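You operate a simulated robot arm through the tools that you are given. There is no shell and no other tool. Be economical: measure what you need, move in short steps, check, and stop when the job is done.

Carry out the task below with a simulated robot arm. There is one attempt and no reset: what you move stays moved.

JOB
Lay the spirit level on the roller frame, level the frame and lock its foot.
Fine: slacken the yellow lock knob first, turn the black foot knob till the bubble is between the lines, then tighten the yellow knob; the level stays on the ledge. Set down upright: spirit level.
Where things are to end (x, y in the base frame): spirit level within 0.04 m of [0.62, 0.15].
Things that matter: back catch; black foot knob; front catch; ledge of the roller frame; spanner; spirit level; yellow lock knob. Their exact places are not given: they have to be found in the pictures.

It is judged by the outcome, as a careful person would: the job done as asked, and still so three seconds after it is handed in. It fails if anything else is knocked over, pushed out of place, dropped, spilled or broken.

ROBOT AND FRAMES
A 7-joint arm with a two-finger parallel gripper on a trunk, on a base that drives. Base frame: it is fixed to the floor where the robot stands at the start and does not move with it; the origin is under the middle of the robot, x ahead of it, y to its left, z up; the surface under the hand at the start is at about z = 0.86. Lengths are in m, angles in rad, forces in N, time in s.
Its first joint turns from -2.897 to 2.897 rad. Places, roughly: back catch [0.9, 0.2, 1]; black foot knob [0.8, 0.4, 0.9]; front catch [0.7, 0.2, 1]; ledge of the roller frame [0.6, 0.1, 0.9]; spanner [0.75, 1.5, 1]; yellow lock knob [0.7, 0.4, 0.9]. Payload 4.4 kg.
Tool frame: the origin (TCP) lies between the finger pads and is the grasp point; the fingertips stand 0.023 m ahead of it; z points along the fingers, y is the line along which they close. The gripper opens to 0.094 m. The fingers are 0.038 m wide and 0.01 m thick; the gripper's body (0.054 by 0.096 m) begins 0.039 m behind the TCP.
Orientation is that of the tool frame in the base frame, as a unit quaternion [w, x, y, z]. With the fingers straight down and closing along the base's y, the tool's x points along the base's -x, its y along +y and its z along -z.

CONTROLS
- The arm moves only by the tool send_rows. Its argument "series" is a list of rows, each an object (a shift or turn left out is 0, a gripper value left out holds the last) with "translation": the shift along the base's x, y, z in units of 200 mm (1.0 is 200 mm), a list of three; "dr": the turn, a rotation vector about the base's x, y, z in units of 180 degrees (1.0 is 180 degrees), a list of three; "grip": the opening, from 0 (shut) to 1 (fully open). In form: [{"translation": [tx, ty, tz], "dr": [ax, ay, az], "grip": grip}, ...]. A call has 1 to 10 rows; each row is the pose to reach, as a shift and turn from the pose commanded when the call began. A call with a number of a shift or a turn outside -1 to 1 is refused whole. Each row takes 0.2 s and may step no farther than 0.05 m and 0.15 rad from the row before; otherwise, or with a gripper value out of range, the whole call is refused. Where a pose cannot be reached the arm comes as near as it can. A force on the tool above 40 N (or 10 N above the force at the start of the call, whichever is more), or a blocked arm, ends the call early, and 0.2 s more pass. The fingers move at their own pace (about 0.108 m/s each) and stop on an object; they squeeze with about 36 N. The grip force told is the motor's: it shows also when the fingers shut on nothing. Time passes only in rows, and 0.2 s behind the last, so rows that repeat a pose let the fingers close. The reply holds the time, the measured pose of the TCP, the force on the tool along the base axes, the opening and the grip force, in the units named above and with some noise, with the torque about the TCP (base axes, N m) and any sound that the robot's microphone picked up.
- Cameras (640 x 400 px; columns grow to the right, rows downward): "scene" is now at [0.1851, 0.2251, 1.4683]; the picture's right is [-0.14, -0.99, 0.00], its down [-0.58, 0.08, -0.81] and it looks along [0.80, -0.11, -0.59] (base axes); focal length 273 px, centre (320, 200). "wrist" rides on the gripper at [0.086, 0.016, -0.074] in the tool frame; the picture's right is [-0.18, 0.98, 0.00], its down [-0.58, -0.11, -0.81] and it looks along [-0.79, -0.15, 0.59] (tool axes); focal length 243 px, centre (320, 200).
- camera(camera): a new picture of that camera. No time passes.
- base_move(legs): drives the robot by 1 to 6 legs, each [ahead, left, turn to the left] in m, m and rad, along the robot's own axes; the way and the turn of a leg run together, so that a leg with both is an arc; at most 1.5 m and 3.142 rad a leg. The arm and the cameras ride along, it lands a little off, and it stops where it bumps. It gives what a move gives.
- turn_head(pan, tilt): turns the head with the scene camera to pan (to the left, within 2.094 rad either way) and tilt (down, from -0.506 to 1.204), counted from straight ahead of the robot. It gives what a move gives.
- pixel_to_xyz(camera, pixels): for up to 12 pixels [column, row] of the newest picture of that camera ("zoom" is the newest enlarged one), the place [x, y, z] in the base frame of the surface seen there, good to about 0.002 m. No time passes.
- zoom(camera, box): a new picture of the part [left, top, right, bottom] of that camera's present view, enlarged. No time passes.
- hand_in(): hands the job in; it is judged then, once.

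Work in short steps. Measure before you move; look again where a grasp or a placing could have gone wrong, and mend it. You have 80 turns and 48 pictures in all, those below and enlarged ones among them. Open the gripper and draw the arm clear of the work before you hand the job in, unless the task says otherwise; then end with one line.

The tools are called after ">>>" by a JSON object that holds its "method" and its "body". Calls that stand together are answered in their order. send_rows: Moves the arm, as the interface text tells. Its arguments: {"type":"object","properties":{"series":{"type":"array"}},"required":["series"]} The other tools are called the same way: base_move (legs) drives the base; turn_head (pan, tilt) turns the head that bears the scene camera; camera (camera) takes a picture; pixel_to_xyz (camera, pixels) gives the place of the surface under pixels of a picture; zoom (camera, box) takes an enlarged picture of a part of a camera's view; hand_in () hands the job in.

At the start:

```text
t: 0.0
tcp_pos: [0.5167, 0.2968, 1.3116]
tool_rot: [0.0, 0.0, 1.0, 0.0]
wrist_force: [-0.1, -0.1, -0.3]
ft_torque: [-0.01, 0.01, -0.03]
grip_width: 0.0942
grasp_force: 0.1
robot x, y, heading: [0.0027, -0.0022, 0.001]
head pan, tilt: [-0.141, 0.628]
```

scene: 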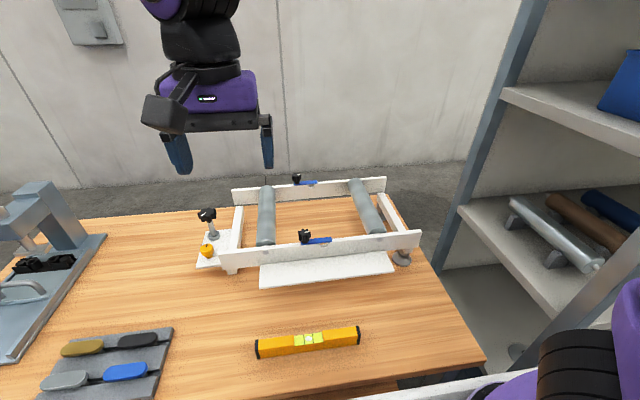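
wrist: 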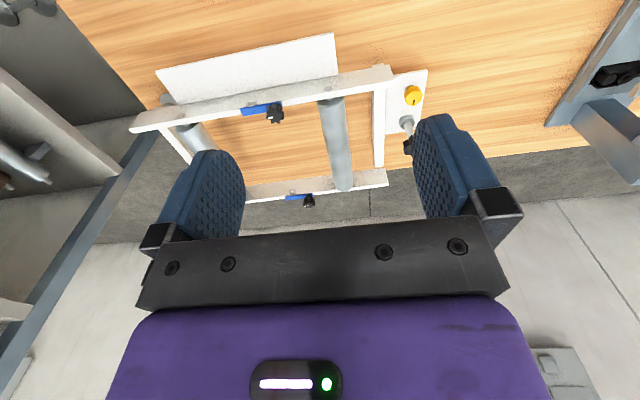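

The scene shows the spirit level around (308,342), the ledge around (328,270), the yellow knob at (207,251) and the black knob at (207,214). I zoom in on the frame, then measure.

>>> {"method": "zoom", "body": {"camera": "scene", "box": [180, 160, 440, 370]}}

>>> {"method": "pixel_to_xyz", "body": {"camera": "scene", "pixels": [[258, 343], [308, 335], [357, 331], [308, 345], [262, 275], [392, 260], [328, 272], [264, 287], [395, 272], [207, 251], [207, 214], [212, 262]]}}

```text
1.90 times, centred on (310, 265) of scene
```

zoom: 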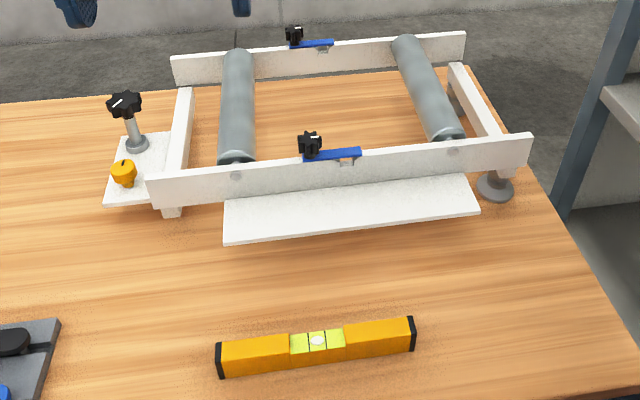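

```text
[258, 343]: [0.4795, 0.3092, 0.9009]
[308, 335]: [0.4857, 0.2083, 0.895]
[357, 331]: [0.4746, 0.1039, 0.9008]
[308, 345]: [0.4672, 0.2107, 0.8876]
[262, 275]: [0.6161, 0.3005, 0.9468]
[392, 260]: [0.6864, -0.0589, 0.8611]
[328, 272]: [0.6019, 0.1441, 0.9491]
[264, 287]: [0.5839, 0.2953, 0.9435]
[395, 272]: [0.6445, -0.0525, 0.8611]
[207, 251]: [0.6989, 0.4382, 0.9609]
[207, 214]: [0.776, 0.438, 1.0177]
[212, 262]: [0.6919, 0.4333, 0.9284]
```

The zoom shows the parts clearly. I measure the level's ends, the ledge corners, the front rail and the knobs.

>>> {"method": "pixel_to_xyz", "body": {"camera": "zoom", "pixels": [[222, 345], [220, 374], [411, 322], [412, 343], [317, 340], [300, 362], [230, 236], [470, 208], [232, 205], [455, 182], [340, 165], [340, 195]]}}

>>> {"method": "pixel_to_xyz", "body": {"camera": "zoom", "pixels": [[124, 160], [116, 172], [132, 170], [126, 98], [115, 108], [138, 106], [130, 112], [310, 138], [330, 154], [350, 218], [300, 335], [335, 332]]}}

>>> {"method": "zoom", "body": {"camera": "scene", "box": [240, 310, 380, 370]}}

>>> {"method": "zoom", "body": {"camera": "scene", "box": [185, 195, 265, 285]}}

```text
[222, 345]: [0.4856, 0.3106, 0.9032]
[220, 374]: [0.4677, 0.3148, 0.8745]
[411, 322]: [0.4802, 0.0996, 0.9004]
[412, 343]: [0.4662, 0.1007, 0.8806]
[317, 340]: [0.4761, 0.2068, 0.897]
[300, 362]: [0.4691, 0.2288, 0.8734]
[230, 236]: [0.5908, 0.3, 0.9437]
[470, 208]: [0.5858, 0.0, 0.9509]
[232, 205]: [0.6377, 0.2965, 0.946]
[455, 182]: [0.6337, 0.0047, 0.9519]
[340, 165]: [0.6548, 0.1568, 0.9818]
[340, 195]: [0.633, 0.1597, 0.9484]
```

```text
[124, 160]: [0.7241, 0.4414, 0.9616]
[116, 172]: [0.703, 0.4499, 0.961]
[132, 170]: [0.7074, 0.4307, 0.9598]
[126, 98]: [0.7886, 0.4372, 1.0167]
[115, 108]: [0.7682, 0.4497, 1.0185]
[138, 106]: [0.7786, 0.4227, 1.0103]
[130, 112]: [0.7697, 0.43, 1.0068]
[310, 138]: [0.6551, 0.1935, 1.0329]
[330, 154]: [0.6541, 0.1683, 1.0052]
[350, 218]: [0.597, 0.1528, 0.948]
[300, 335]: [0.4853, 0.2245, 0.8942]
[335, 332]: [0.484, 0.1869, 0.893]
```

```text
4.57 times, centred on (310, 340) of scene
```

zoom: 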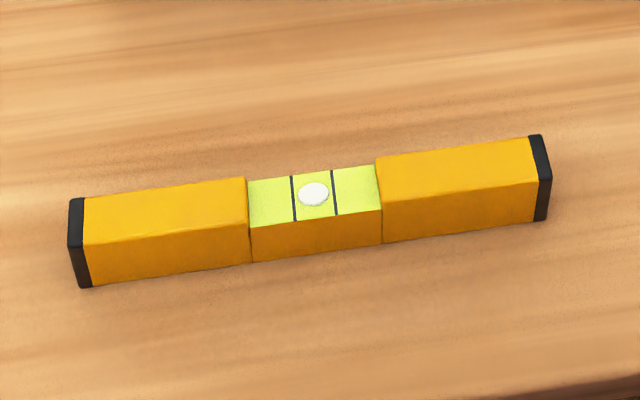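

```text
4.44 times, centred on (225, 240) of scene
```

zoom: 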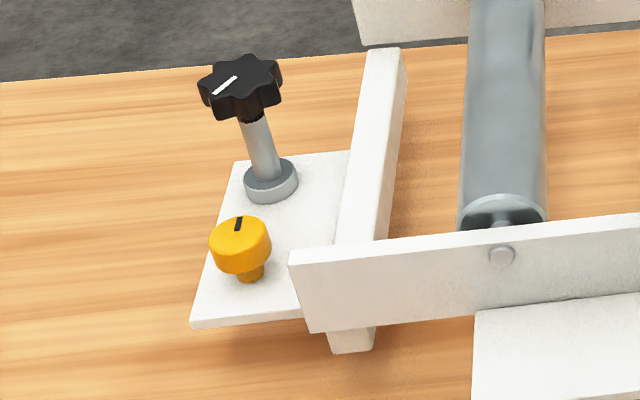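

The level's centre is about (0.479, 0.207), its top at z 0.90. The ledge spans x 0.585–0.64 at z about 0.948, low on the left. The level is too near the robot to reach, so I drive back and to the left.

>>> {"method": "base_move", "body": {"legs": [[-0.11, 0, 0], [0, 0.22, 0]]}}

```text
t: 2.5
tcp_pos: [0.4081, 0.5179, 1.3115]
tool_rot: [0.0, 0.001, 1.0, 0.0]
wrist_force: [0.3, -0.6, -0.2]
ft_torque: [0.0, -0.02, 0.0]
grip_width: 0.0942
grasp_force: 0.1
robot x, y, heading: [-0.1095, 0.2228, -0.003]
head pan, tilt: [-0.141, 0.628]
```

At (0.408, 0.518, 1.31). I turn the tool by +90° about z while moving towards a point over the level.

>>> {"method": "send_rows", "body": {"series": [{"translation": [0.035, -0.1, 0], "dr": [0, 0, 0.047]}, {"translation": [0.07, -0.2, 0], "dr": [0, 0, 0.094]}, {"translation": [0.1, -0.3, 0], "dr": [0, 0, 0.141]}, {"translation": [0.14, -0.4, 0], "dr": [0, 0, 0.188]}, {"translation": [0.175, -0.5, 0], "dr": [0, 0, 0.235]}, {"translation": [0.21, -0.6, 0], "dr": [0, 0, 0.282]}, {"translation": [0.245, -0.7, 0], "dr": [0, 0, 0.329]}, {"translation": [0.28, -0.8, 0], "dr": [0, 0, 0.376]}, {"translation": [0.315, -0.9, 0], "dr": [0, 0, 0.423]}, {"translation": [0.355, -1.0, 0], "dr": [0, 0, 0.47]}]}}

```text
t: 4.7
tcp_pos: [0.4803, 0.3172, 1.3112]
tool_rot: [0.001, -0.673, 0.74, 0.0]
wrist_force: [-0.4, -0.1, -0.5]
ft_torque: [-0.01, 0.01, -0.01]
grip_width: 0.094
grasp_force: 0.0
robot x, y, heading: [-0.1081, 0.2195, -0.004]
head pan, tilt: [-0.141, 0.628]
```

Turn nearly done. I finish the yaw to 89° and go to above the level at y 0.177, z 1.11.

>>> {"method": "send_rows", "body": {"series": [{"translation": [0, -0.2, -0.1], "dr": [0, 0, 0.024]}, {"translation": [0, -0.4, -0.3], "dr": [0, 0, 0.024]}, {"translation": [0, -0.55, -0.5], "dr": [0, 0, 0.024]}, {"translation": [0, -0.7, -0.7], "dr": [0, 0, 0.024]}, {"translation": [0, -0.7, -0.9], "dr": [0, 0, 0.024]}, {"translation": [0, -0.7, -1.0], "dr": [0, 0, 0.024]}]}}

>>> {"method": "camera", "body": {"camera": "scene"}}

>>> {"method": "camera", "body": {"camera": "wrist"}}

```text
refused: row 2 steps farther than a row can; nothing moved
```

```text
42 pictures are left
```

scene: 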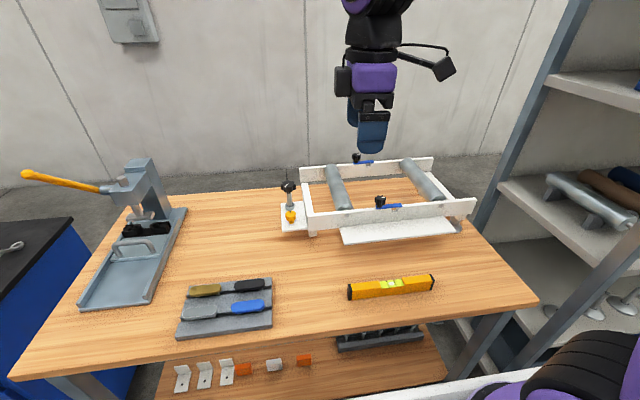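

```text
41 pictures are left
```

wrist: 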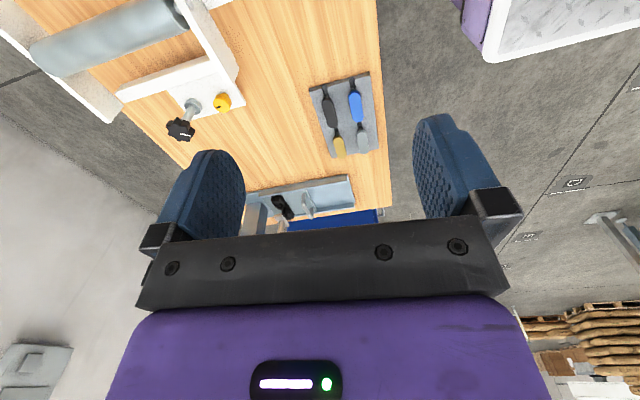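

The path step was too long, so I repeat the move with smaller ones. I also re-measure the level from the new scene view (ends near (350,288) and (433,280)).

>>> {"method": "pixel_to_xyz", "body": {"camera": "scene", "pixels": [[352, 287], [431, 278], [390, 281], [390, 288], [392, 284]]}}

>>> {"method": "send_rows", "body": {"series": [{"translation": [0, -0.2, -0.1], "dr": [0, 0, 0.024]}, {"translation": [0, -0.35, -0.28], "dr": [0, 0, 0.024]}, {"translation": [0, -0.5, -0.46], "dr": [0, 0, 0.024]}, {"translation": [0, -0.65, -0.64], "dr": [0, 0, 0.024]}, {"translation": [0, -0.7, -0.86], "dr": [0, 0, 0.024]}, {"translation": [0, -0.7, -1.0], "dr": [0, 0, 0.024]}]}}

>>> {"method": "camera", "body": {"camera": "scene"}}

```text
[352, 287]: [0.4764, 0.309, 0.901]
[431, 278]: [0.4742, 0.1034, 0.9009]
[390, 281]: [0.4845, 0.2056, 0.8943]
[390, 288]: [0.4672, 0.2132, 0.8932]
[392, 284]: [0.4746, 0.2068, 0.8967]
```

```text
t: 6.1
tcp_pos: [0.4764, 0.1782, 1.1078]
tool_rot: [-0.001, -0.699, 0.715, 0.0]
wrist_force: [-0.5, -0.1, 1.2]
ft_torque: [0.0, -0.01, 0.01]
grip_width: 0.094
grasp_force: 0.1
robot x, y, heading: [-0.1093, 0.2219, -0.0]
head pan, tilt: [-0.141, 0.628]
```

```text
40 pictures are left
```

scene: 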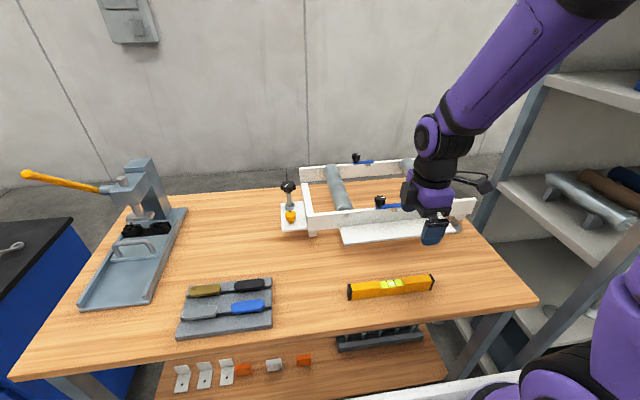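

TCP (0.476, 0.178, 1.108) is over the level (centre line x about 0.477). I lower to just above it.

>>> {"method": "send_rows", "body": {"series": [{"translation": [0.0, -0.03, -0.2]}, {"translation": [0.0, -0.03, -0.4]}, {"translation": [0.0, -0.03, -0.6]}, {"translation": [0.0, -0.03, -0.8]}, {"translation": [0.0, -0.03, -0.9]}, {"translation": [0.0, -0.03, -1.0]}, {"translation": [0.0, -0.03, -1.0]}]}}

>>> {"method": "zoom", "body": {"camera": "scene", "box": [320, 200, 480, 320]}}

```text
t: 7.7
tcp_pos: [0.48, 0.1732, 0.9125]
tool_rot: [0.0, -0.699, 0.715, 0.0]
wrist_force: [0.1, 0.1, 1.0]
ft_torque: [-0.03, -0.01, 0.0]
grip_width: 0.094
grasp_force: 0.0
robot x, y, heading: [-0.1077, 0.2217, -0.003]
head pan, tilt: [-0.141, 0.628]
```

```text
3.33 times, centred on (400, 260) of scene
```

zoom: 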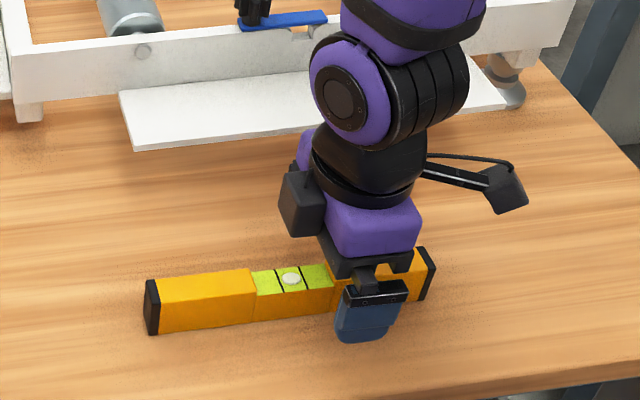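

The fingers straddle the level right of the vial. I lower 18 mm and close.

>>> {"method": "send_rows", "body": {"series": [{"translation": [0, 0, -0.09], "grip": 1}, {"translation": [0, 0, -0.09], "grip": 0}, {"translation": [0, 0, -0.09], "grip": 0}, {"translation": [0, 0, -0.09], "grip": 0}, {"translation": [0, 0, -0.09], "grip": 0}]}}

```text
t: 8.9
tcp_pos: [0.4796, 0.1721, 0.8944]
tool_rot: [0.0, -0.699, 0.715, 0.0]
wrist_force: [0.3, 0.8, 0.0]
ft_torque: [-0.03, 0.0, -0.02]
grip_width: 0.0218
grasp_force: 36.0
robot x, y, heading: [-0.1045, 0.2191, -0.004]
head pan, tilt: [-0.141, 0.628]
```

Level gripped (22 mm wide). I lift it straight up.

>>> {"method": "send_rows", "body": {"series": [{"translation": [0, 0, 0.1]}, {"translation": [0, 0, 0.3]}, {"translation": [0, 0, 0.5]}, {"translation": [0, 0, 0.7]}, {"translation": [0, 0, 0.85]}, {"translation": [0.1, -0.1, 0.85]}, {"translation": [0.25, -0.2, 0.85]}, {"translation": [0.4, -0.3, 0.85]}, {"translation": [0.55, -0.3, 0.85]}, {"translation": [0.66, -0.3, 0.85]}]}}

>>> {"method": "camera", "body": {"camera": "scene"}}

```text
t: 11.1
tcp_pos: [0.6109, 0.1137, 1.0643]
tool_rot: [0.0, -0.7, 0.714, 0.0]
wrist_force: [0.2, -0.3, -1.0]
ft_torque: [-0.02, -0.03, 0.0]
grip_width: 0.0216
grasp_force: 36.5
robot x, y, heading: [-0.1096, 0.2224, -0.003]
head pan, tilt: [-0.141, 0.628]
```

```text
38 pictures are left
```

scene: 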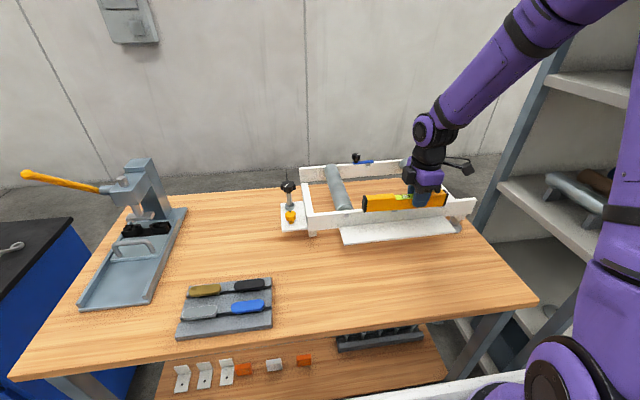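

Level is held horizontal above the ledge, bottom about 83 mm over it. I lower in decreasing steps to just above contact.

>>> {"method": "send_rows", "body": {"series": [{"translation": [0, 0, -0.15]}, {"translation": [0, 0, -0.28]}, {"translation": [0, 0, -0.35]}, {"translation": [0, 0, -0.38]}, {"translation": [0, 0, -0.38]}]}}

>>> {"method": "zoom", "body": {"camera": "scene", "box": [320, 150, 480, 250]}}

```text
t: 12.3
tcp_pos: [0.6121, 0.1128, 0.9874]
tool_rot: [0.0, -0.699, 0.715, 0.0]
wrist_force: [0.7, 0.0, -1.3]
ft_torque: [-0.05, -0.01, 0.03]
grip_width: 0.0212
grasp_force: 35.4
robot x, y, heading: [-0.1071, 0.2207, -0.0]
head pan, tilt: [-0.141, 0.628]
```

```text
4.00 times, centred on (400, 200) of scene
```

zoom: 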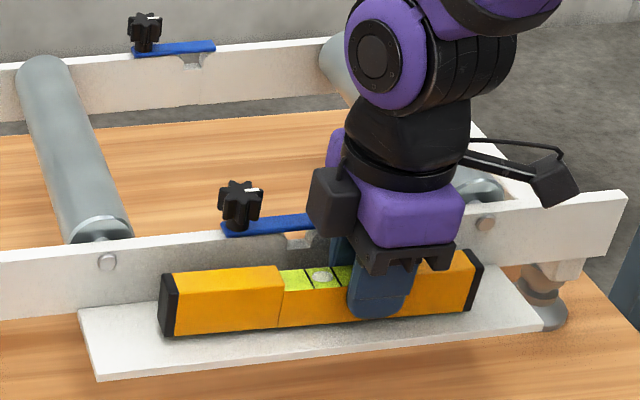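

Hovering a few mm over the ledge, clear of the catch. I go down 2 mm at a time watching for contact.

>>> {"method": "send_rows", "body": {"series": [{"translation": [0, 0, -0.01]}, {"translation": [0, 0, -0.015]}, {"translation": [0, 0, -0.02]}, {"translation": [0, 0, -0.02]}]}}

```text
t: 13.3
tcp_pos: [0.6115, 0.1125, 0.9832]
tool_rot: [0.0, -0.699, 0.715, 0.0]
wrist_force: [-0.3, 0.8, -1.9]
ft_torque: [-0.05, 0.03, 0.01]
grip_width: 0.0215
grasp_force: 35.8
robot x, y, heading: [-0.1078, 0.2207, -0.006]
head pan, tilt: [-0.141, 0.628]
```

>>> {"method": "send_rows", "body": {"series": [{"translation": [0, 0, -0.005]}, {"translation": [0, 0, -0.01]}, {"translation": [0, 0, -0.01]}]}}

>>> {"method": "zoom", "body": {"camera": "scene", "box": [320, 170, 480, 250]}}

```text
t: 14.1
tcp_pos: [0.6113, 0.112, 0.9811]
tool_rot: [0.0, -0.7, 0.714, -0.001]
wrist_force: [-0.5, 0.3, 12.8]
ft_torque: [-1.17, 0.02, -0.02]
grip_width: 0.0217
grasp_force: 35.6
robot x, y, heading: [-0.1045, 0.224, -0.002]
head pan, tilt: [-0.141, 0.628]
```

```text
4.00 times, centred on (400, 210) of scene
```

zoom: 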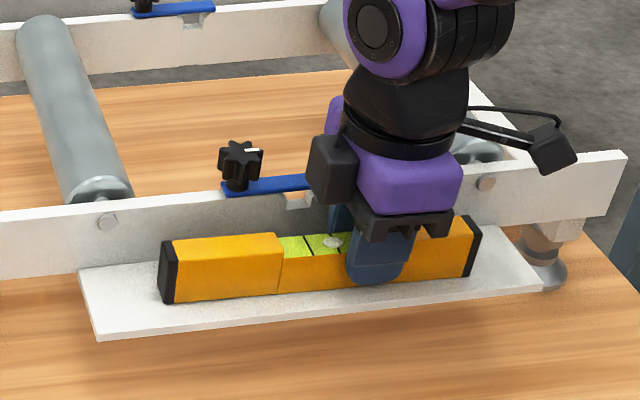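

Contact felt (12.8 N). I open a little (34 mm, to keep off the rail) and rise straight up.

>>> {"method": "send_rows", "body": {"series": [{"translation": [0, 0, 0.005], "grip": 0.36}, {"translation": [0, 0, 0.005], "grip": 0.36}, {"translation": [0, 0, 0.05]}, {"translation": [0, 0, 0.15]}, {"translation": [0, 0, 0.35]}, {"translation": [0, 0, 0.6]}, {"translation": [0, 0, 0.8]}]}}

>>> {"method": "zoom", "body": {"camera": "scene", "box": [270, 150, 480, 260]}}

```text
t: 15.7
tcp_pos: [0.6134, 0.1118, 1.1399]
tool_rot: [-0.001, -0.699, 0.715, 0.0]
wrist_force: [0.4, -0.5, -0.4]
ft_torque: [0.04, 0.03, 0.02]
grip_width: 0.0336
grasp_force: 0.1
robot x, y, heading: [-0.1099, 0.2256, -0.004]
head pan, tilt: [-0.141, 0.628]
```

```text
3.05 times, centred on (375, 205) of scene
```

zoom: 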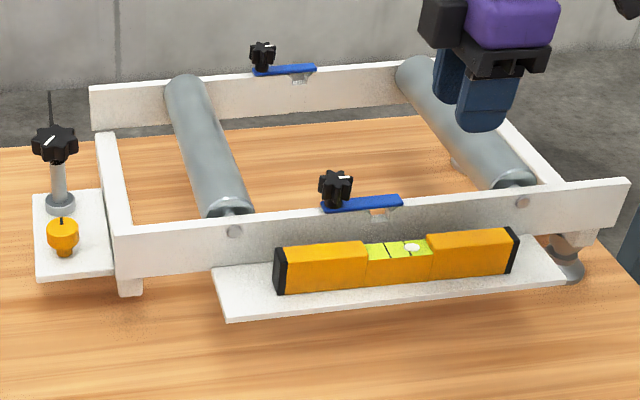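

The level rests on the ledge with the bubble off to the right, so the left foot is low. I measure the level and both knobs.

>>> {"method": "pixel_to_xyz", "body": {"camera": "zoom", "pixels": [[280, 262], [512, 242], [400, 250], [62, 225], [51, 232], [73, 232], [62, 240], [55, 133], [40, 140], [70, 140], [54, 146], [62, 252]]}}

>>> {"method": "zoom", "body": {"camera": "scene", "box": [265, 165, 325, 245]}}

```text
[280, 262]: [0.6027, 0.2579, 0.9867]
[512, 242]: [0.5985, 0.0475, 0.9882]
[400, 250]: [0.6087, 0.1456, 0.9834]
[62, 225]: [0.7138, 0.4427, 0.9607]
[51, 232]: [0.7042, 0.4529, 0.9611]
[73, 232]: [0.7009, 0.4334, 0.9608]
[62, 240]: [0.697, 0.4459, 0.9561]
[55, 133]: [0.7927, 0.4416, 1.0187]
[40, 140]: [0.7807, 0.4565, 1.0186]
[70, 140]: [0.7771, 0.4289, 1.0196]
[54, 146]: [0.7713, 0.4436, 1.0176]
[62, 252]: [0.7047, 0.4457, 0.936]
```

```text
5.00 times, centred on (295, 205) of scene
```

zoom: 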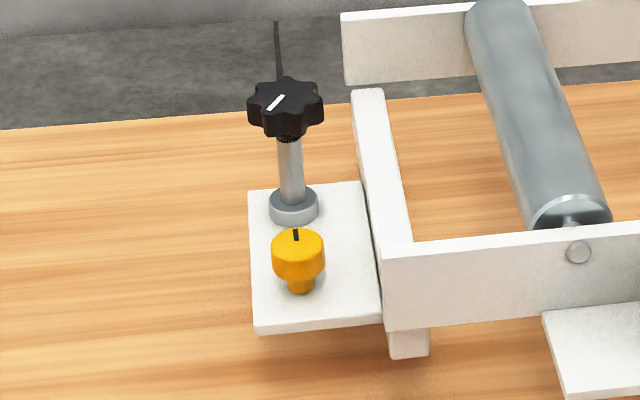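

I measure the knob rims on this close view.

>>> {"method": "pixel_to_xyz", "body": {"camera": "zoom", "pixels": [[275, 245], [321, 245], [298, 231], [298, 254], [296, 240], [252, 103], [320, 100], [287, 80], [287, 112], [278, 102], [299, 270], [290, 132]]}}

```text
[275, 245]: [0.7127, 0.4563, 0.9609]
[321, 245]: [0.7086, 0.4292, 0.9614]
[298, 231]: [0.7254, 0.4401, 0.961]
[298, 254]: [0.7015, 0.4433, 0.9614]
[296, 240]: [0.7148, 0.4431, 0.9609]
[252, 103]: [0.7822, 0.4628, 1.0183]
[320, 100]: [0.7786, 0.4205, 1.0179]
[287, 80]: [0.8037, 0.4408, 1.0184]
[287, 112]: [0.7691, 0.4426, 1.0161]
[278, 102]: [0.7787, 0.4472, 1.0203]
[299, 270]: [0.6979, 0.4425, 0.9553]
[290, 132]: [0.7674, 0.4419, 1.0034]
```

Yellow knob centre (0.7125, 0.442), radius about 14 mm, top 0.961. Black knob centre (0.784, 0.442), radius about 22 mm, top 1.018. I check the side rail's height and position before entering.

>>> {"method": "pixel_to_xyz", "body": {"camera": "zoom", "pixels": [[370, 95], [395, 200], [408, 248], [390, 252], [386, 262], [365, 150], [395, 243], [350, 250]]}}

>>> {"method": "send_rows", "body": {"series": [{"translation": [0, 0.18, 0.0], "dr": [0, 0, -0.047]}, {"translation": [0, 0.36, 0.0], "dr": [0, 0, -0.094]}, {"translation": [0, 0.54, 0], "dr": [0, 0, -0.141]}, {"translation": [0, 0.72, 0], "dr": [0, 0, -0.188]}, {"translation": [0, 0.9, 0], "dr": [0, 0, -0.235]}, {"translation": [0.1, 1.0, 0], "dr": [0, 0, -0.282]}, {"translation": [0.2, 1.0, 0], "dr": [0, 0, -0.329]}, {"translation": [0.3, 1.0, 0], "dr": [0, 0, -0.376]}, {"translation": [0.4, 1.0, 0], "dr": [0, 0, -0.423]}, {"translation": [0.495, 1.0, 0], "dr": [0, 0, -0.47]}]}}

```text
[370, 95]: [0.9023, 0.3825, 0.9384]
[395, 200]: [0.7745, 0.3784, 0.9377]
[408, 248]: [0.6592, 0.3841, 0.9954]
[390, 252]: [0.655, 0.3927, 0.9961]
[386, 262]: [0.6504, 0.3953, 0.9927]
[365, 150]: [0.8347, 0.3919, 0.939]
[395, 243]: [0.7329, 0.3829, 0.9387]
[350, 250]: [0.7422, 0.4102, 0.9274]
```

```text
t: 17.9
tcp_pos: [0.7111, 0.3137, 1.1416]
tool_rot: [0.0, -0.035, 0.999, 0.0]
wrist_force: [-0.1, 0.5, 0.2]
ft_torque: [0.0, -0.02, 0.0]
grip_width: 0.0338
grasp_force: 0.1
robot x, y, heading: [-0.11, 0.2274, 0.003]
head pan, tilt: [-0.141, 0.628]
```

The side member is low (z 0.939), so there is room. I move over the yellow knob with yaw about -35° and open to about 50 mm, staying high.

>>> {"method": "send_rows", "body": {"series": [{"translation": [0, 0.15, 0], "dr": [0, 0, -0.045], "grip": 0.55}, {"translation": [0, 0.3, 0], "dr": [0, 0, -0.09]}, {"translation": [0, 0.45, 0], "dr": [0, 0, -0.135]}, {"translation": [0, 0.58, 0], "dr": [0, 0, -0.18]}, {"translation": [0.007, 0.64, -0.1], "dr": [0, 0, -0.217]}, {"translation": [0.007, 0.64, -0.3], "dr": [0, 0, -0.217]}, {"translation": [0.007, 0.64, -0.5], "dr": [0, 0, -0.217]}, {"translation": [0.007, 0.64, -0.6], "dr": [0, 0, -0.217]}, {"translation": [0.007, 0.64, -0.6], "dr": [0, 0, -0.217]}]}}

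>>> {"method": "zoom", "body": {"camera": "scene", "box": [250, 150, 340, 245]}}

>>> {"method": "camera", "body": {"camera": "wrist"}}

```text
t: 19.9
tcp_pos: [0.7108, 0.4402, 1.0218]
tool_rot: [0.0, 0.3, 0.954, -0.001]
wrist_force: [-0.5, -0.1, 0.7]
ft_torque: [-0.01, 0.02, 0.01]
grip_width: 0.0516
grasp_force: 0.0
robot x, y, heading: [-0.1077, 0.2217, 0.0]
head pan, tilt: [-0.141, 0.628]
```

```text
4.21 times, centred on (295, 198) of scene
```

zoom: 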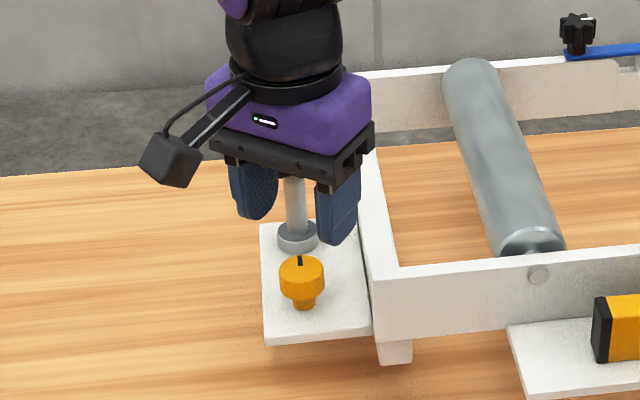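

```text
32 pictures are left
```

wrist: 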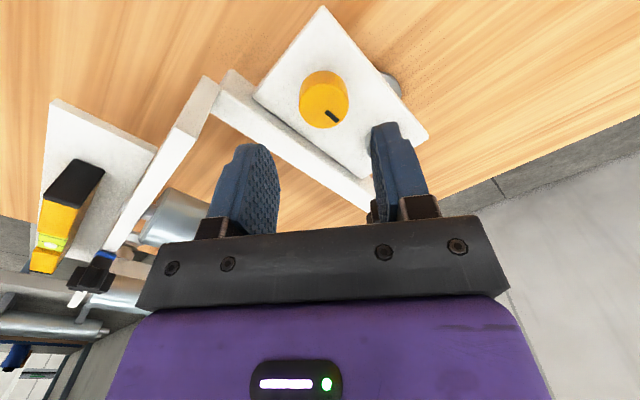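

Gripper is over the yellow knob with the black knob clear of the palm corner. I lower to z 0.972 and close.

>>> {"method": "send_rows", "body": {"series": [{"translation": [0.006, 0.008, -0.1]}, {"translation": [0.006, 0.008, -0.2]}, {"translation": [0.006, 0.008, -0.25]}, {"translation": [0.006, 0.008, -0.25], "grip": 0}, {"translation": [0.006, 0.008, -0.25], "grip": 0}, {"translation": [0.006, 0.008, -0.25], "grip": 0}]}}

>>> {"method": "zoom", "body": {"camera": "scene", "box": [250, 150, 340, 245]}}

```text
t: 21.3
tcp_pos: [0.7116, 0.4411, 0.9691]
tool_rot: [0.0, 0.3, 0.954, -0.001]
wrist_force: [-1.5, -3.3, -7.1]
ft_torque: [-0.58, -0.04, -0.01]
grip_width: 0.0313
grasp_force: 45.2
robot x, y, heading: [-0.1098, 0.2231, -0.005]
head pan, tilt: [-0.141, 0.628]
```

```text
4.21 times, centred on (295, 198) of scene
```

zoom: 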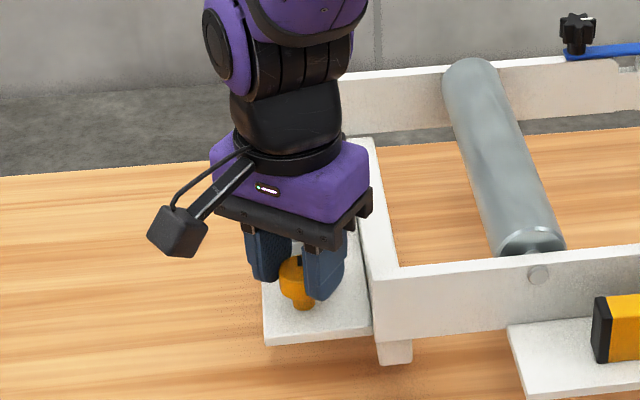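

Knob gripped at 31 mm. I turn it counter-clockwise by 70°.

>>> {"method": "send_rows", "body": {"series": [{"dr": [0, 0, 0.04]}, {"dr": [0, 0, 0.08]}, {"dr": [0, 0, 0.12]}, {"dr": [0, 0, 0.16]}, {"dr": [0, 0, 0.2]}, {"dr": [0, 0, 0.24]}, {"dr": [0, 0, 0.28]}, {"dr": [0, 0, 0.32]}, {"dr": [0, 0, 0.36]}, {"dr": [0, 0, 0.39]}]}}

>>> {"method": "zoom", "body": {"camera": "scene", "box": [250, 150, 340, 245]}}

```text
t: 23.5
tcp_pos: [0.7127, 0.4393, 0.9711]
tool_rot: [0.0, -0.303, 0.953, 0.0]
wrist_force: [-22.4, -24.7, -10.6]
ft_torque: [-1.05, 0.3, 0.01]
grip_width: 0.0315
grasp_force: 45.1
robot x, y, heading: [-0.1113, 0.2212, -0.006]
head pan, tilt: [-0.141, 0.628]
```

```text
4.21 times, centred on (295, 198) of scene
```

zoom: 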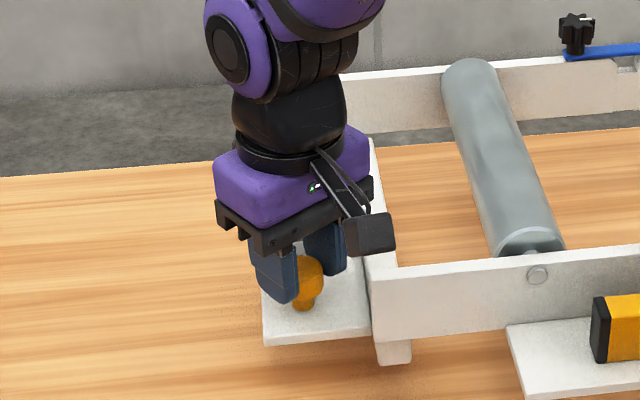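

Side forces built up (about 33 N) from slight off-centring. I release, rise and look at the knob's mark.

>>> {"method": "send_rows", "body": {"series": [{"grip": 0.55}, {"grip": 0.55}, {"translation": [0, 0, 0.1]}, {"translation": [0, 0, 0.3]}, {"translation": [0, 0, 0.5]}]}}

>>> {"method": "zoom", "body": {"camera": "scene", "box": [250, 150, 340, 245]}}

```text
t: 24.7
tcp_pos: [0.716, 0.4423, 1.071]
tool_rot: [-0.001, -0.303, 0.953, 0.0]
wrist_force: [-0.3, 0.9, 0.0]
ft_torque: [0.01, 0.03, -0.03]
grip_width: 0.0517
grasp_force: 0.1
robot x, y, heading: [-0.108, 0.2236, -0.002]
head pan, tilt: [-0.141, 0.628]
```

```text
4.21 times, centred on (295, 198) of scene
```

zoom: 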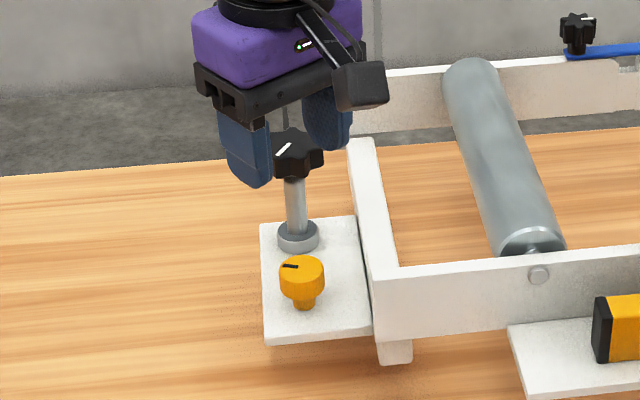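

The mark turned about 70° counter-clockwise. I turn the hand back and take a second stroke to be sure the lock is slack.

>>> {"method": "send_rows", "body": {"series": [{"dr": [0, 0, -0.045]}, {"dr": [0, 0, -0.09]}, {"dr": [0, 0, -0.135]}, {"dr": [0, 0, -0.18]}, {"dr": [0, 0, -0.225]}, {"dr": [0, 0, -0.27]}, {"dr": [0, 0, -0.315]}, {"dr": [0, 0, -0.36]}, {"dr": [0, 0, -0.39]}, {"dr": [0, 0, -0.39], "translation": [0, 0, -0.2]}]}}

>>> {"method": "send_rows", "body": {"series": [{"translation": [-0.005, 0, -0.15]}, {"translation": [-0.005, 0, -0.29]}, {"translation": [-0.005, 0, -0.29]}, {"translation": [-0.005, 0, -0.29], "grip": 0}, {"translation": [-0.005, 0, -0.29], "grip": 0}, {"translation": [-0.005, 0, -0.29], "grip": 0}]}}

```text
t: 26.9
tcp_pos: [0.7135, 0.4432, 1.0314]
tool_rot: [0.0, 0.301, 0.954, 0.0]
wrist_force: [0.3, -0.2, 0.2]
ft_torque: [0.02, -0.02, 0.0]
grip_width: 0.0517
grasp_force: 0.1
robot x, y, heading: [-0.1103, 0.2195, -0.004]
head pan, tilt: [-0.141, 0.628]
```

```text
t: 28.3
tcp_pos: [0.7132, 0.4431, 0.9742]
tool_rot: [0.0, 0.3, 0.954, 0.0]
wrist_force: [-0.8, -0.1, -4.3]
ft_torque: [-0.24, -0.31, 0.03]
grip_width: 0.0314
grasp_force: 45.3
robot x, y, heading: [-0.109, 0.2203, -0.003]
head pan, tilt: [-0.141, 0.628]
```

Gripped again at 31 mm with low side force. Second counter-clockwise stroke.

>>> {"method": "send_rows", "body": {"series": [{"dr": [0, 0, 0.04]}, {"dr": [0, 0, 0.08]}, {"dr": [0, 0, 0.12]}, {"dr": [0, 0, 0.16]}, {"dr": [0, 0, 0.2]}, {"dr": [0, 0, 0.24]}, {"dr": [0, 0, 0.28]}, {"dr": [0, 0, 0.32]}, {"dr": [0, 0, 0.36]}, {"dr": [0, 0, 0.39]}]}}

>>> {"method": "send_rows", "body": {"series": [{"grip": 0.55}, {"grip": 0.55}, {"translation": [0, 0, 0.1]}, {"translation": [0, 0, 0.3]}, {"translation": [0, 0, 0.5]}, {"translation": [0, 0, 0.65]}]}}

>>> {"method": "zoom", "body": {"camera": "scene", "box": [250, 150, 340, 245]}}

```text
t: 30.5
tcp_pos: [0.714, 0.4401, 0.9723]
tool_rot: [0.0, -0.304, 0.953, -0.001]
wrist_force: [6.2, -18.5, -0.2]
ft_torque: [-0.53, -0.16, -0.3]
grip_width: 0.0316
grasp_force: 45.3
robot x, y, heading: [-0.1064, 0.2226, -0.009]
head pan, tilt: [-0.141, 0.628]
```

```text
t: 31.9
tcp_pos: [0.711, 0.4421, 1.1008]
tool_rot: [-0.001, -0.303, 0.953, 0.0]
wrist_force: [-0.5, -0.1, -0.5]
ft_torque: [0.03, 0.0, 0.0]
grip_width: 0.0513
grasp_force: 0.1
robot x, y, heading: [-0.1082, 0.225, -0.001]
head pan, tilt: [-0.141, 0.628]
```

```text
4.21 times, centred on (295, 198) of scene
```

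zoom: 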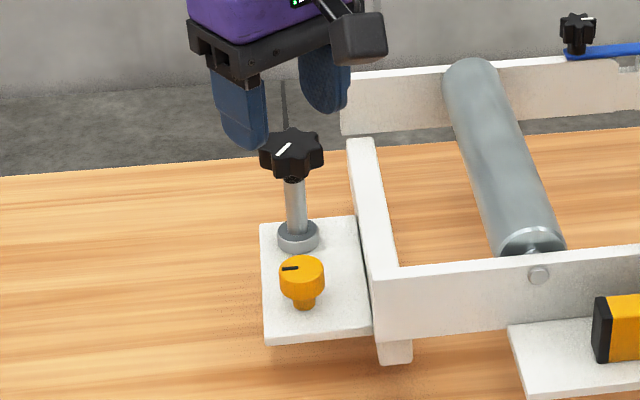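

The second stroke met a stop: the mark now stands at 90° from its start, so the lock is slack. A thin dark line shows above the black knob at (284,100); I check what it is, along with the knob's lobes.

>>> {"method": "pixel_to_xyz", "body": {"camera": "zoom", "pixels": [[284, 90], [284, 110], [284, 122], [270, 110], [290, 150], [262, 155], [322, 155], [292, 130], [292, 170], [290, 268]]}}

>>> {"method": "camera", "body": {"camera": "wrist"}}

```text
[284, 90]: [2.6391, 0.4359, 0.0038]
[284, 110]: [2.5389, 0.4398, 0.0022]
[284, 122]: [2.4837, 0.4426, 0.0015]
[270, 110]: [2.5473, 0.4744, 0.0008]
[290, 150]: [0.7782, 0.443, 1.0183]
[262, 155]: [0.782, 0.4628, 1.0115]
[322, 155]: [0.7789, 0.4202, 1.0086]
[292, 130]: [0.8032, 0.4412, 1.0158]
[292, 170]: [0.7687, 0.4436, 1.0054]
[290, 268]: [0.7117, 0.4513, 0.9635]
```

```text
27 pictures are left
```

wrist: 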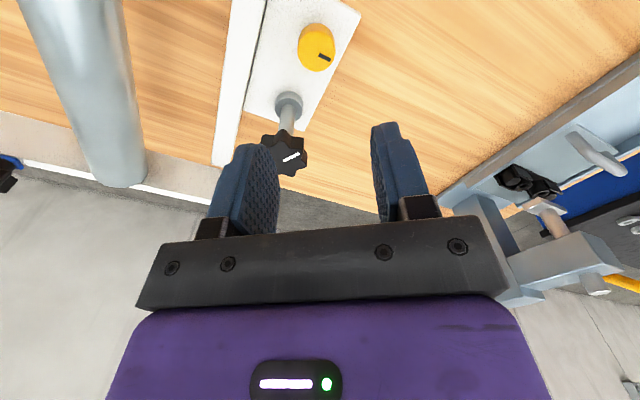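

It is only a floor seam. I move over the black knob (0.785, 0.4415), opening to 62 mm, then lower onto it.

>>> {"method": "send_rows", "body": {"series": [{"translation": [0.18, 0, 0], "grip": 0.66}, {"translation": [0.355, 0, 0]}, {"translation": [0.355, 0, -0.1]}, {"translation": [0.355, 0, -0.25]}, {"translation": [0.355, 0, -0.39]}, {"translation": [0.355, 0, -0.39]}, {"translation": [0.355, 0, -0.39]}]}}

>>> {"method": "zoom", "body": {"camera": "scene", "box": [250, 130, 350, 235]}}

```text
t: 33.5
tcp_pos: [0.784, 0.4418, 1.0223]
tool_rot: [-0.001, -0.303, 0.953, 0.0]
wrist_force: [-0.1, 0.7, 0.1]
ft_torque: [0.0, -0.01, 0.01]
grip_width: 0.0621
grasp_force: 0.1
robot x, y, heading: [-0.1064, 0.2246, -0.003]
head pan, tilt: [-0.141, 0.628]
```

```text
3.81 times, centred on (300, 182) of scene
```

zoom: 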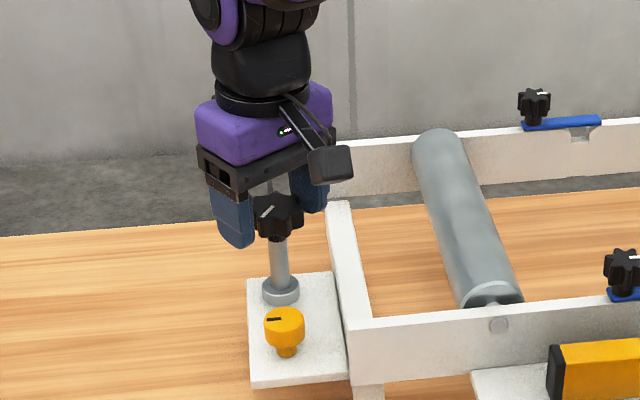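

Fingers straddle the black knob evenly. I close on it and then turn clockwise 70°.

>>> {"method": "send_rows", "body": {"series": [{"grip": 0}, {"grip": 0}, {"grip": 0}]}}

>>> {"method": "send_rows", "body": {"series": [{"dr": [0, 0, -0.04]}, {"dr": [0, 0, -0.08]}, {"dr": [0, 0, -0.12]}, {"dr": [0, 0, -0.16]}, {"dr": [0, 0, -0.2]}, {"dr": [0, 0, -0.24]}, {"dr": [0, 0, -0.28]}, {"dr": [0, 0, -0.32]}, {"dr": [0, 0, -0.36]}, {"dr": [0, 0, -0.39]}]}}

>>> {"method": "zoom", "body": {"camera": "scene", "box": [260, 160, 460, 250]}}

```text
t: 34.3
tcp_pos: [0.7861, 0.4378, 1.023]
tool_rot: [0.0, -0.302, 0.953, 0.0]
wrist_force: [22.7, -29.1, -0.2]
ft_torque: [-0.41, -0.55, -0.16]
grip_width: 0.0454
grasp_force: 45.2
robot x, y, heading: [-0.1058, 0.2192, -0.004]
head pan, tilt: [-0.141, 0.628]
```

```text
t: 36.5
tcp_pos: [0.7838, 0.4447, 1.0238]
tool_rot: [0.0, 0.3, 0.954, 0.002]
wrist_force: [6.7, 4.2, -13.4]
ft_torque: [0.72, 0.6, 0.14]
grip_width: 0.0446
grasp_force: 44.5
robot x, y, heading: [-0.1098, 0.2245, 0.001]
head pan, tilt: [-0.141, 0.628]
```

```text
3.20 times, centred on (360, 205) of scene
```

zoom: 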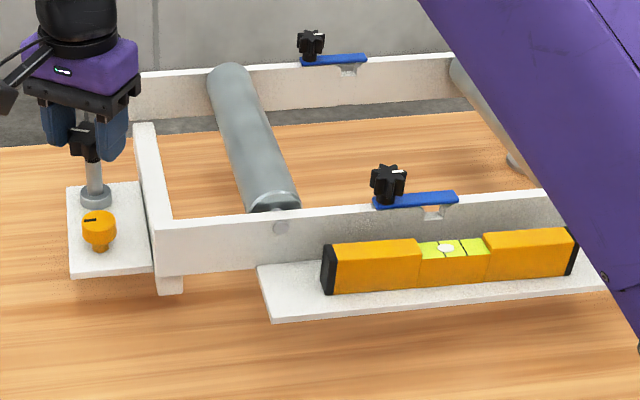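

The bubble moved left. I look at the vial closely.

>>> {"method": "zoom", "body": {"camera": "scene", "box": [385, 224, 417, 244]}}

```text
16.00 times, centred on (401, 234) of scene
```

zoom: 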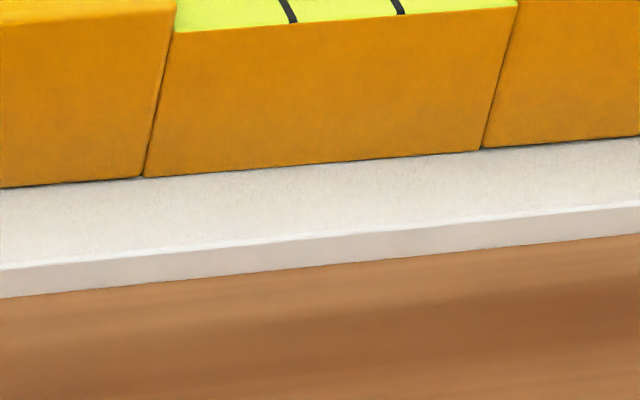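

>>> {"method": "zoom", "body": {"camera": "scene", "box": [385, 228, 417, 248]}}

>>> {"method": "zoom", "body": {"camera": "scene", "box": [380, 212, 428, 242]}}

```text
16.00 times, centred on (401, 238) of scene
```

zoom: 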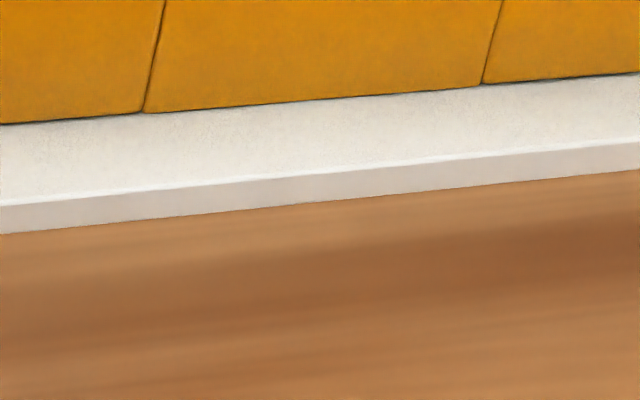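

```text
13.33 times, centred on (404, 227) of scene
```

zoom: 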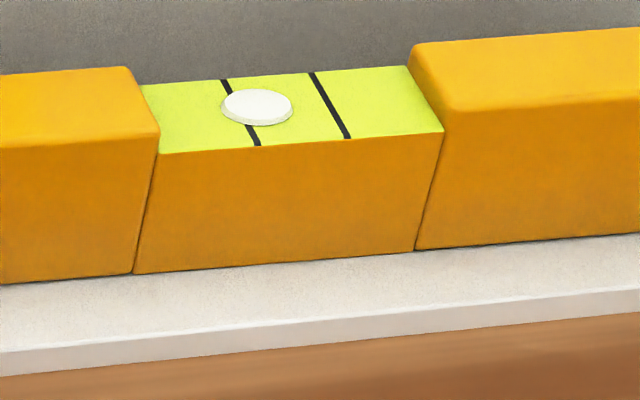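

The bubble overshot onto the left line (centre 28 px left of the midpoint; lines ±45). Since about 70° moved it roughly 85 px, I turn back about 22°.

>>> {"method": "send_rows", "body": {"series": [{"dr": [0, 0, 0.04]}, {"dr": [0, 0, 0.08]}, {"dr": [0, 0, 0.12]}, {"dr": [0, 0, 0.12]}]}}

>>> {"method": "zoom", "body": {"camera": "scene", "box": [380, 212, 428, 242]}}

```text
t: 37.5
tcp_pos: [0.7819, 0.4422, 1.0237]
tool_rot: [-0.001, 0.115, 0.993, 0.0]
wrist_force: [-13.2, 1.5, -7.3]
ft_torque: [-0.16, 1.04, 0.05]
grip_width: 0.0445
grasp_force: 45.3
robot x, y, heading: [-0.1079, 0.2251, -0.006]
head pan, tilt: [-0.141, 0.628]
```

```text
13.33 times, centred on (404, 227) of scene
```

zoom: 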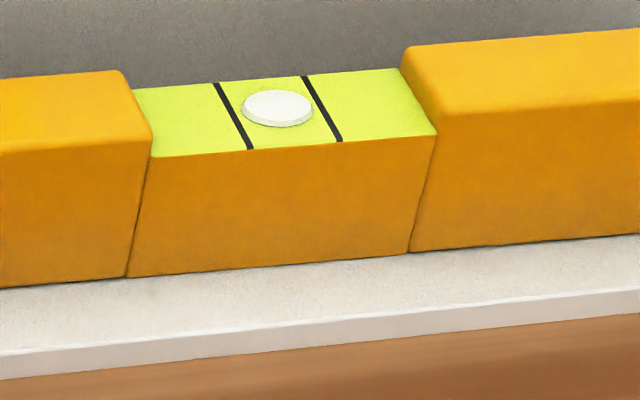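

The bubble (278,108) is midway between the lines (about 233 and 322). I release, rise and recheck.

>>> {"method": "send_rows", "body": {"series": [{"grip": 0.66}, {"grip": 0.66}, {"translation": [0, 0, 0.1]}, {"translation": [0, 0, 0.3]}, {"translation": [0, 0, 0.5]}]}}

>>> {"method": "zoom", "body": {"camera": "scene", "box": [380, 212, 428, 242]}}

>>> {"method": "zoom", "body": {"camera": "scene", "box": [260, 150, 350, 245]}}

```text
t: 38.7
tcp_pos: [0.7822, 0.4406, 1.1251]
tool_rot: [-0.001, 0.116, 0.993, 0.0]
wrist_force: [0.0, 0.8, -0.7]
ft_torque: [0.0, 0.03, 0.0]
grip_width: 0.062
grasp_force: 0.0
robot x, y, heading: [-0.1042, 0.2212, -0.005]
head pan, tilt: [-0.141, 0.628]
```

```text
13.33 times, centred on (404, 227) of scene
```

zoom: 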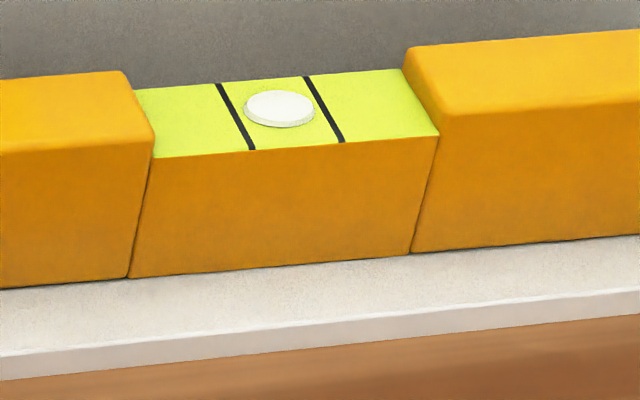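

```text
4.21 times, centred on (305, 198) of scene
```

zoom: 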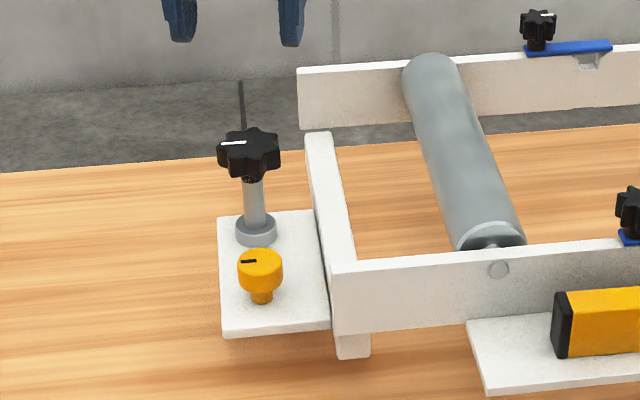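

The bubble stays centred. I measure the yellow knob again, as the foot end has risen.

>>> {"method": "pixel_to_xyz", "body": {"camera": "zoom", "pixels": [[240, 265], [280, 265], [260, 252], [260, 273], [258, 268], [250, 150]]}}

>>> {"method": "send_rows", "body": {"series": [{"translation": [-0.1, 0, 0], "dr": [0, 0, 0.045], "grip": 0.55}, {"translation": [-0.2, 0, 0], "dr": [0, 0, 0.09]}, {"translation": [-0.3, 0, 0], "dr": [0, 0, 0.135]}, {"translation": [-0.35, 0, 0], "dr": [0, 0, 0.18]}, {"translation": [-0.35, 0, 0], "dr": [0, 0, 0.225]}, {"translation": [-0.35, 0, 0], "dr": [0, 0, 0.27]}, {"translation": [-0.35, 0, -0.1], "dr": [0, 0, 0.27]}, {"translation": [-0.35, 0, -0.3], "dr": [0, 0, 0.27]}, {"translation": [-0.35, 0, -0.45], "dr": [0, 0, 0.27]}, {"translation": [-0.35, 0, -0.45], "dr": [0, 0, 0.27]}]}}

```text
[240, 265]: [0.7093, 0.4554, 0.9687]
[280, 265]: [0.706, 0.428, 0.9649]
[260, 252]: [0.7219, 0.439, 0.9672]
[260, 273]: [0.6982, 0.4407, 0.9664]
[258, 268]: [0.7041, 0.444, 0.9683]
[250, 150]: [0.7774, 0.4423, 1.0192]
```

```text
t: 40.9
tcp_pos: [0.7131, 0.4406, 1.034]
tool_rot: [0.0, -0.303, 0.953, -0.001]
wrist_force: [-0.2, 0.1, -0.1]
ft_torque: [-0.02, 0.0, -0.01]
grip_width: 0.0519
grasp_force: 0.0
robot x, y, heading: [-0.1129, 0.2186, 0.001]
head pan, tilt: [-0.141, 0.628]
```

Knob top is now 0.967, centre about (0.7105, 0.4415). I lower to z 0.978 and grip.

>>> {"method": "send_rows", "body": {"series": [{"translation": [-0.008, 0.003, -0.15]}, {"translation": [-0.008, 0.003, -0.28]}, {"translation": [-0.008, 0.003, -0.28]}, {"translation": [-0.008, 0.003, -0.28], "grip": 0}, {"translation": [-0.008, 0.003, -0.28], "grip": 0}, {"translation": [-0.008, 0.003, -0.28], "grip": 0}]}}

>>> {"method": "send_rows", "body": {"series": [{"dr": [0, 0, -0.04]}, {"dr": [0, 0, -0.08]}, {"dr": [0, 0, -0.12]}, {"dr": [0, 0, -0.16]}, {"dr": [0, 0, -0.2]}, {"dr": [0, 0, -0.24]}, {"dr": [0, 0, -0.28]}, {"dr": [0, 0, -0.32]}, {"dr": [0, 0, -0.36]}, {"dr": [0, 0, -0.39]}]}}

```text
t: 42.3
tcp_pos: [0.7118, 0.4392, 0.9783]
tool_rot: [0.001, -0.303, 0.953, -0.001]
wrist_force: [13.1, -19.8, -1.9]
ft_torque: [-0.16, -0.74, -0.09]
grip_width: 0.0309
grasp_force: 45.2
robot x, y, heading: [-0.108, 0.2232, 0.0]
head pan, tilt: [-0.141, 0.628]
```

```text
t: 44.5
tcp_pos: [0.7121, 0.4419, 0.9779]
tool_rot: [0.0, 0.301, 0.954, 0.0]
wrist_force: [14.3, -22.8, -12.5]
ft_torque: [-0.71, -0.81, -0.02]
grip_width: 0.0311
grasp_force: 44.5
robot x, y, heading: [-0.1066, 0.2263, -0.003]
head pan, tilt: [-0.141, 0.628]
```

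First tightening stroke done. I release, rise, turn the hand back to +35°, and regrip slightly shifted along the force direction for a second stroke.

>>> {"method": "send_rows", "body": {"series": [{"grip": 0.55}, {"grip": 0.55}, {"translation": [0, 0, 0.15]}, {"translation": [0, 0, 0.3]}]}}

>>> {"method": "zoom", "body": {"camera": "scene", "box": [260, 150, 350, 245]}}

>>> {"method": "send_rows", "body": {"series": [{"dr": [0, 0, 0.045]}, {"dr": [0, 0, 0.09]}, {"dr": [0, 0, 0.135]}, {"dr": [0, 0, 0.18]}, {"dr": [0, 0, 0.225]}, {"dr": [0, 0, 0.27]}, {"dr": [0, 0, 0.315]}, {"dr": [0, 0, 0.36]}, {"dr": [0, 0, 0.39]}, {"dr": [0, 0, 0.39]}]}}

```text
t: 45.5
tcp_pos: [0.7107, 0.4428, 1.0404]
tool_rot: [0.0, 0.3, 0.954, 0.0]
wrist_force: [0.2, 0.1, -0.1]
ft_torque: [0.02, 0.0, -0.04]
grip_width: 0.0515
grasp_force: 0.0
robot x, y, heading: [-0.1058, 0.2228, -0.003]
head pan, tilt: [-0.141, 0.628]
```

```text
4.21 times, centred on (305, 198) of scene
```

zoom: 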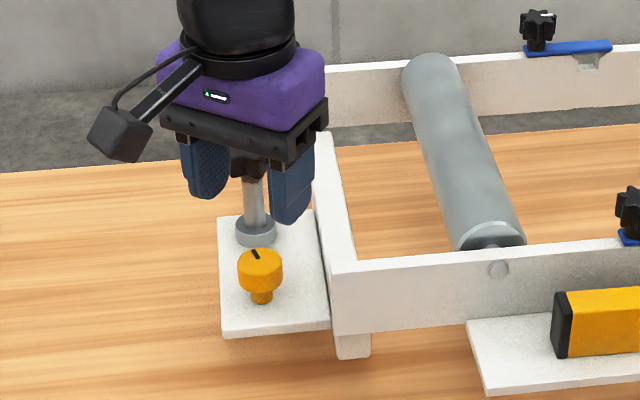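

```text
t: 47.7
tcp_pos: [0.7118, 0.4423, 1.0386]
tool_rot: [0.0, -0.304, 0.953, -0.001]
wrist_force: [0.1, 0.6, -0.5]
ft_torque: [0.02, 0.02, 0.0]
grip_width: 0.0518
grasp_force: 0.0
robot x, y, heading: [-0.1058, 0.2235, -0.007]
head pan, tilt: [-0.141, 0.628]
```

The mark is about 20° short of its original position. I regrip and turn further clockwise up to 36° or the stop.

>>> {"method": "send_rows", "body": {"series": [{"translation": [0, -0.004, -0.15]}, {"translation": [0, -0.004, -0.3]}, {"translation": [0, -0.004, -0.3]}, {"translation": [0, -0.004, -0.3], "grip": 0}, {"translation": [0, -0.004, -0.3], "grip": 0}, {"translation": [0, -0.004, -0.3], "grip": 0}]}}

>>> {"method": "send_rows", "body": {"series": [{"dr": [0, 0, -0.04]}, {"dr": [0, 0, -0.08]}, {"dr": [0, 0, -0.12]}, {"dr": [0, 0, -0.16]}, {"dr": [0, 0, -0.2]}, {"dr": [0, 0, -0.2]}]}}

```text
t: 49.1
tcp_pos: [0.7122, 0.4384, 0.9781]
tool_rot: [0.001, -0.302, 0.953, 0.0]
wrist_force: [21.9, -23.1, -2.0]
ft_torque: [0.11, -1.05, -0.1]
grip_width: 0.0318
grasp_force: 45.6
robot x, y, heading: [-0.1083, 0.2223, -0.004]
head pan, tilt: [-0.141, 0.628]
```

```text
t: 50.5
tcp_pos: [0.7108, 0.4399, 0.9775]
tool_rot: [-0.002, 0.006, 1.0, 0.0]
wrist_force: [6.0, -26.7, -4.3]
ft_torque: [-0.53, -0.14, 0.49]
grip_width: 0.0311
grasp_force: 45.2
robot x, y, heading: [-0.1073, 0.2207, 0.002]
head pan, tilt: [-0.141, 0.628]
```

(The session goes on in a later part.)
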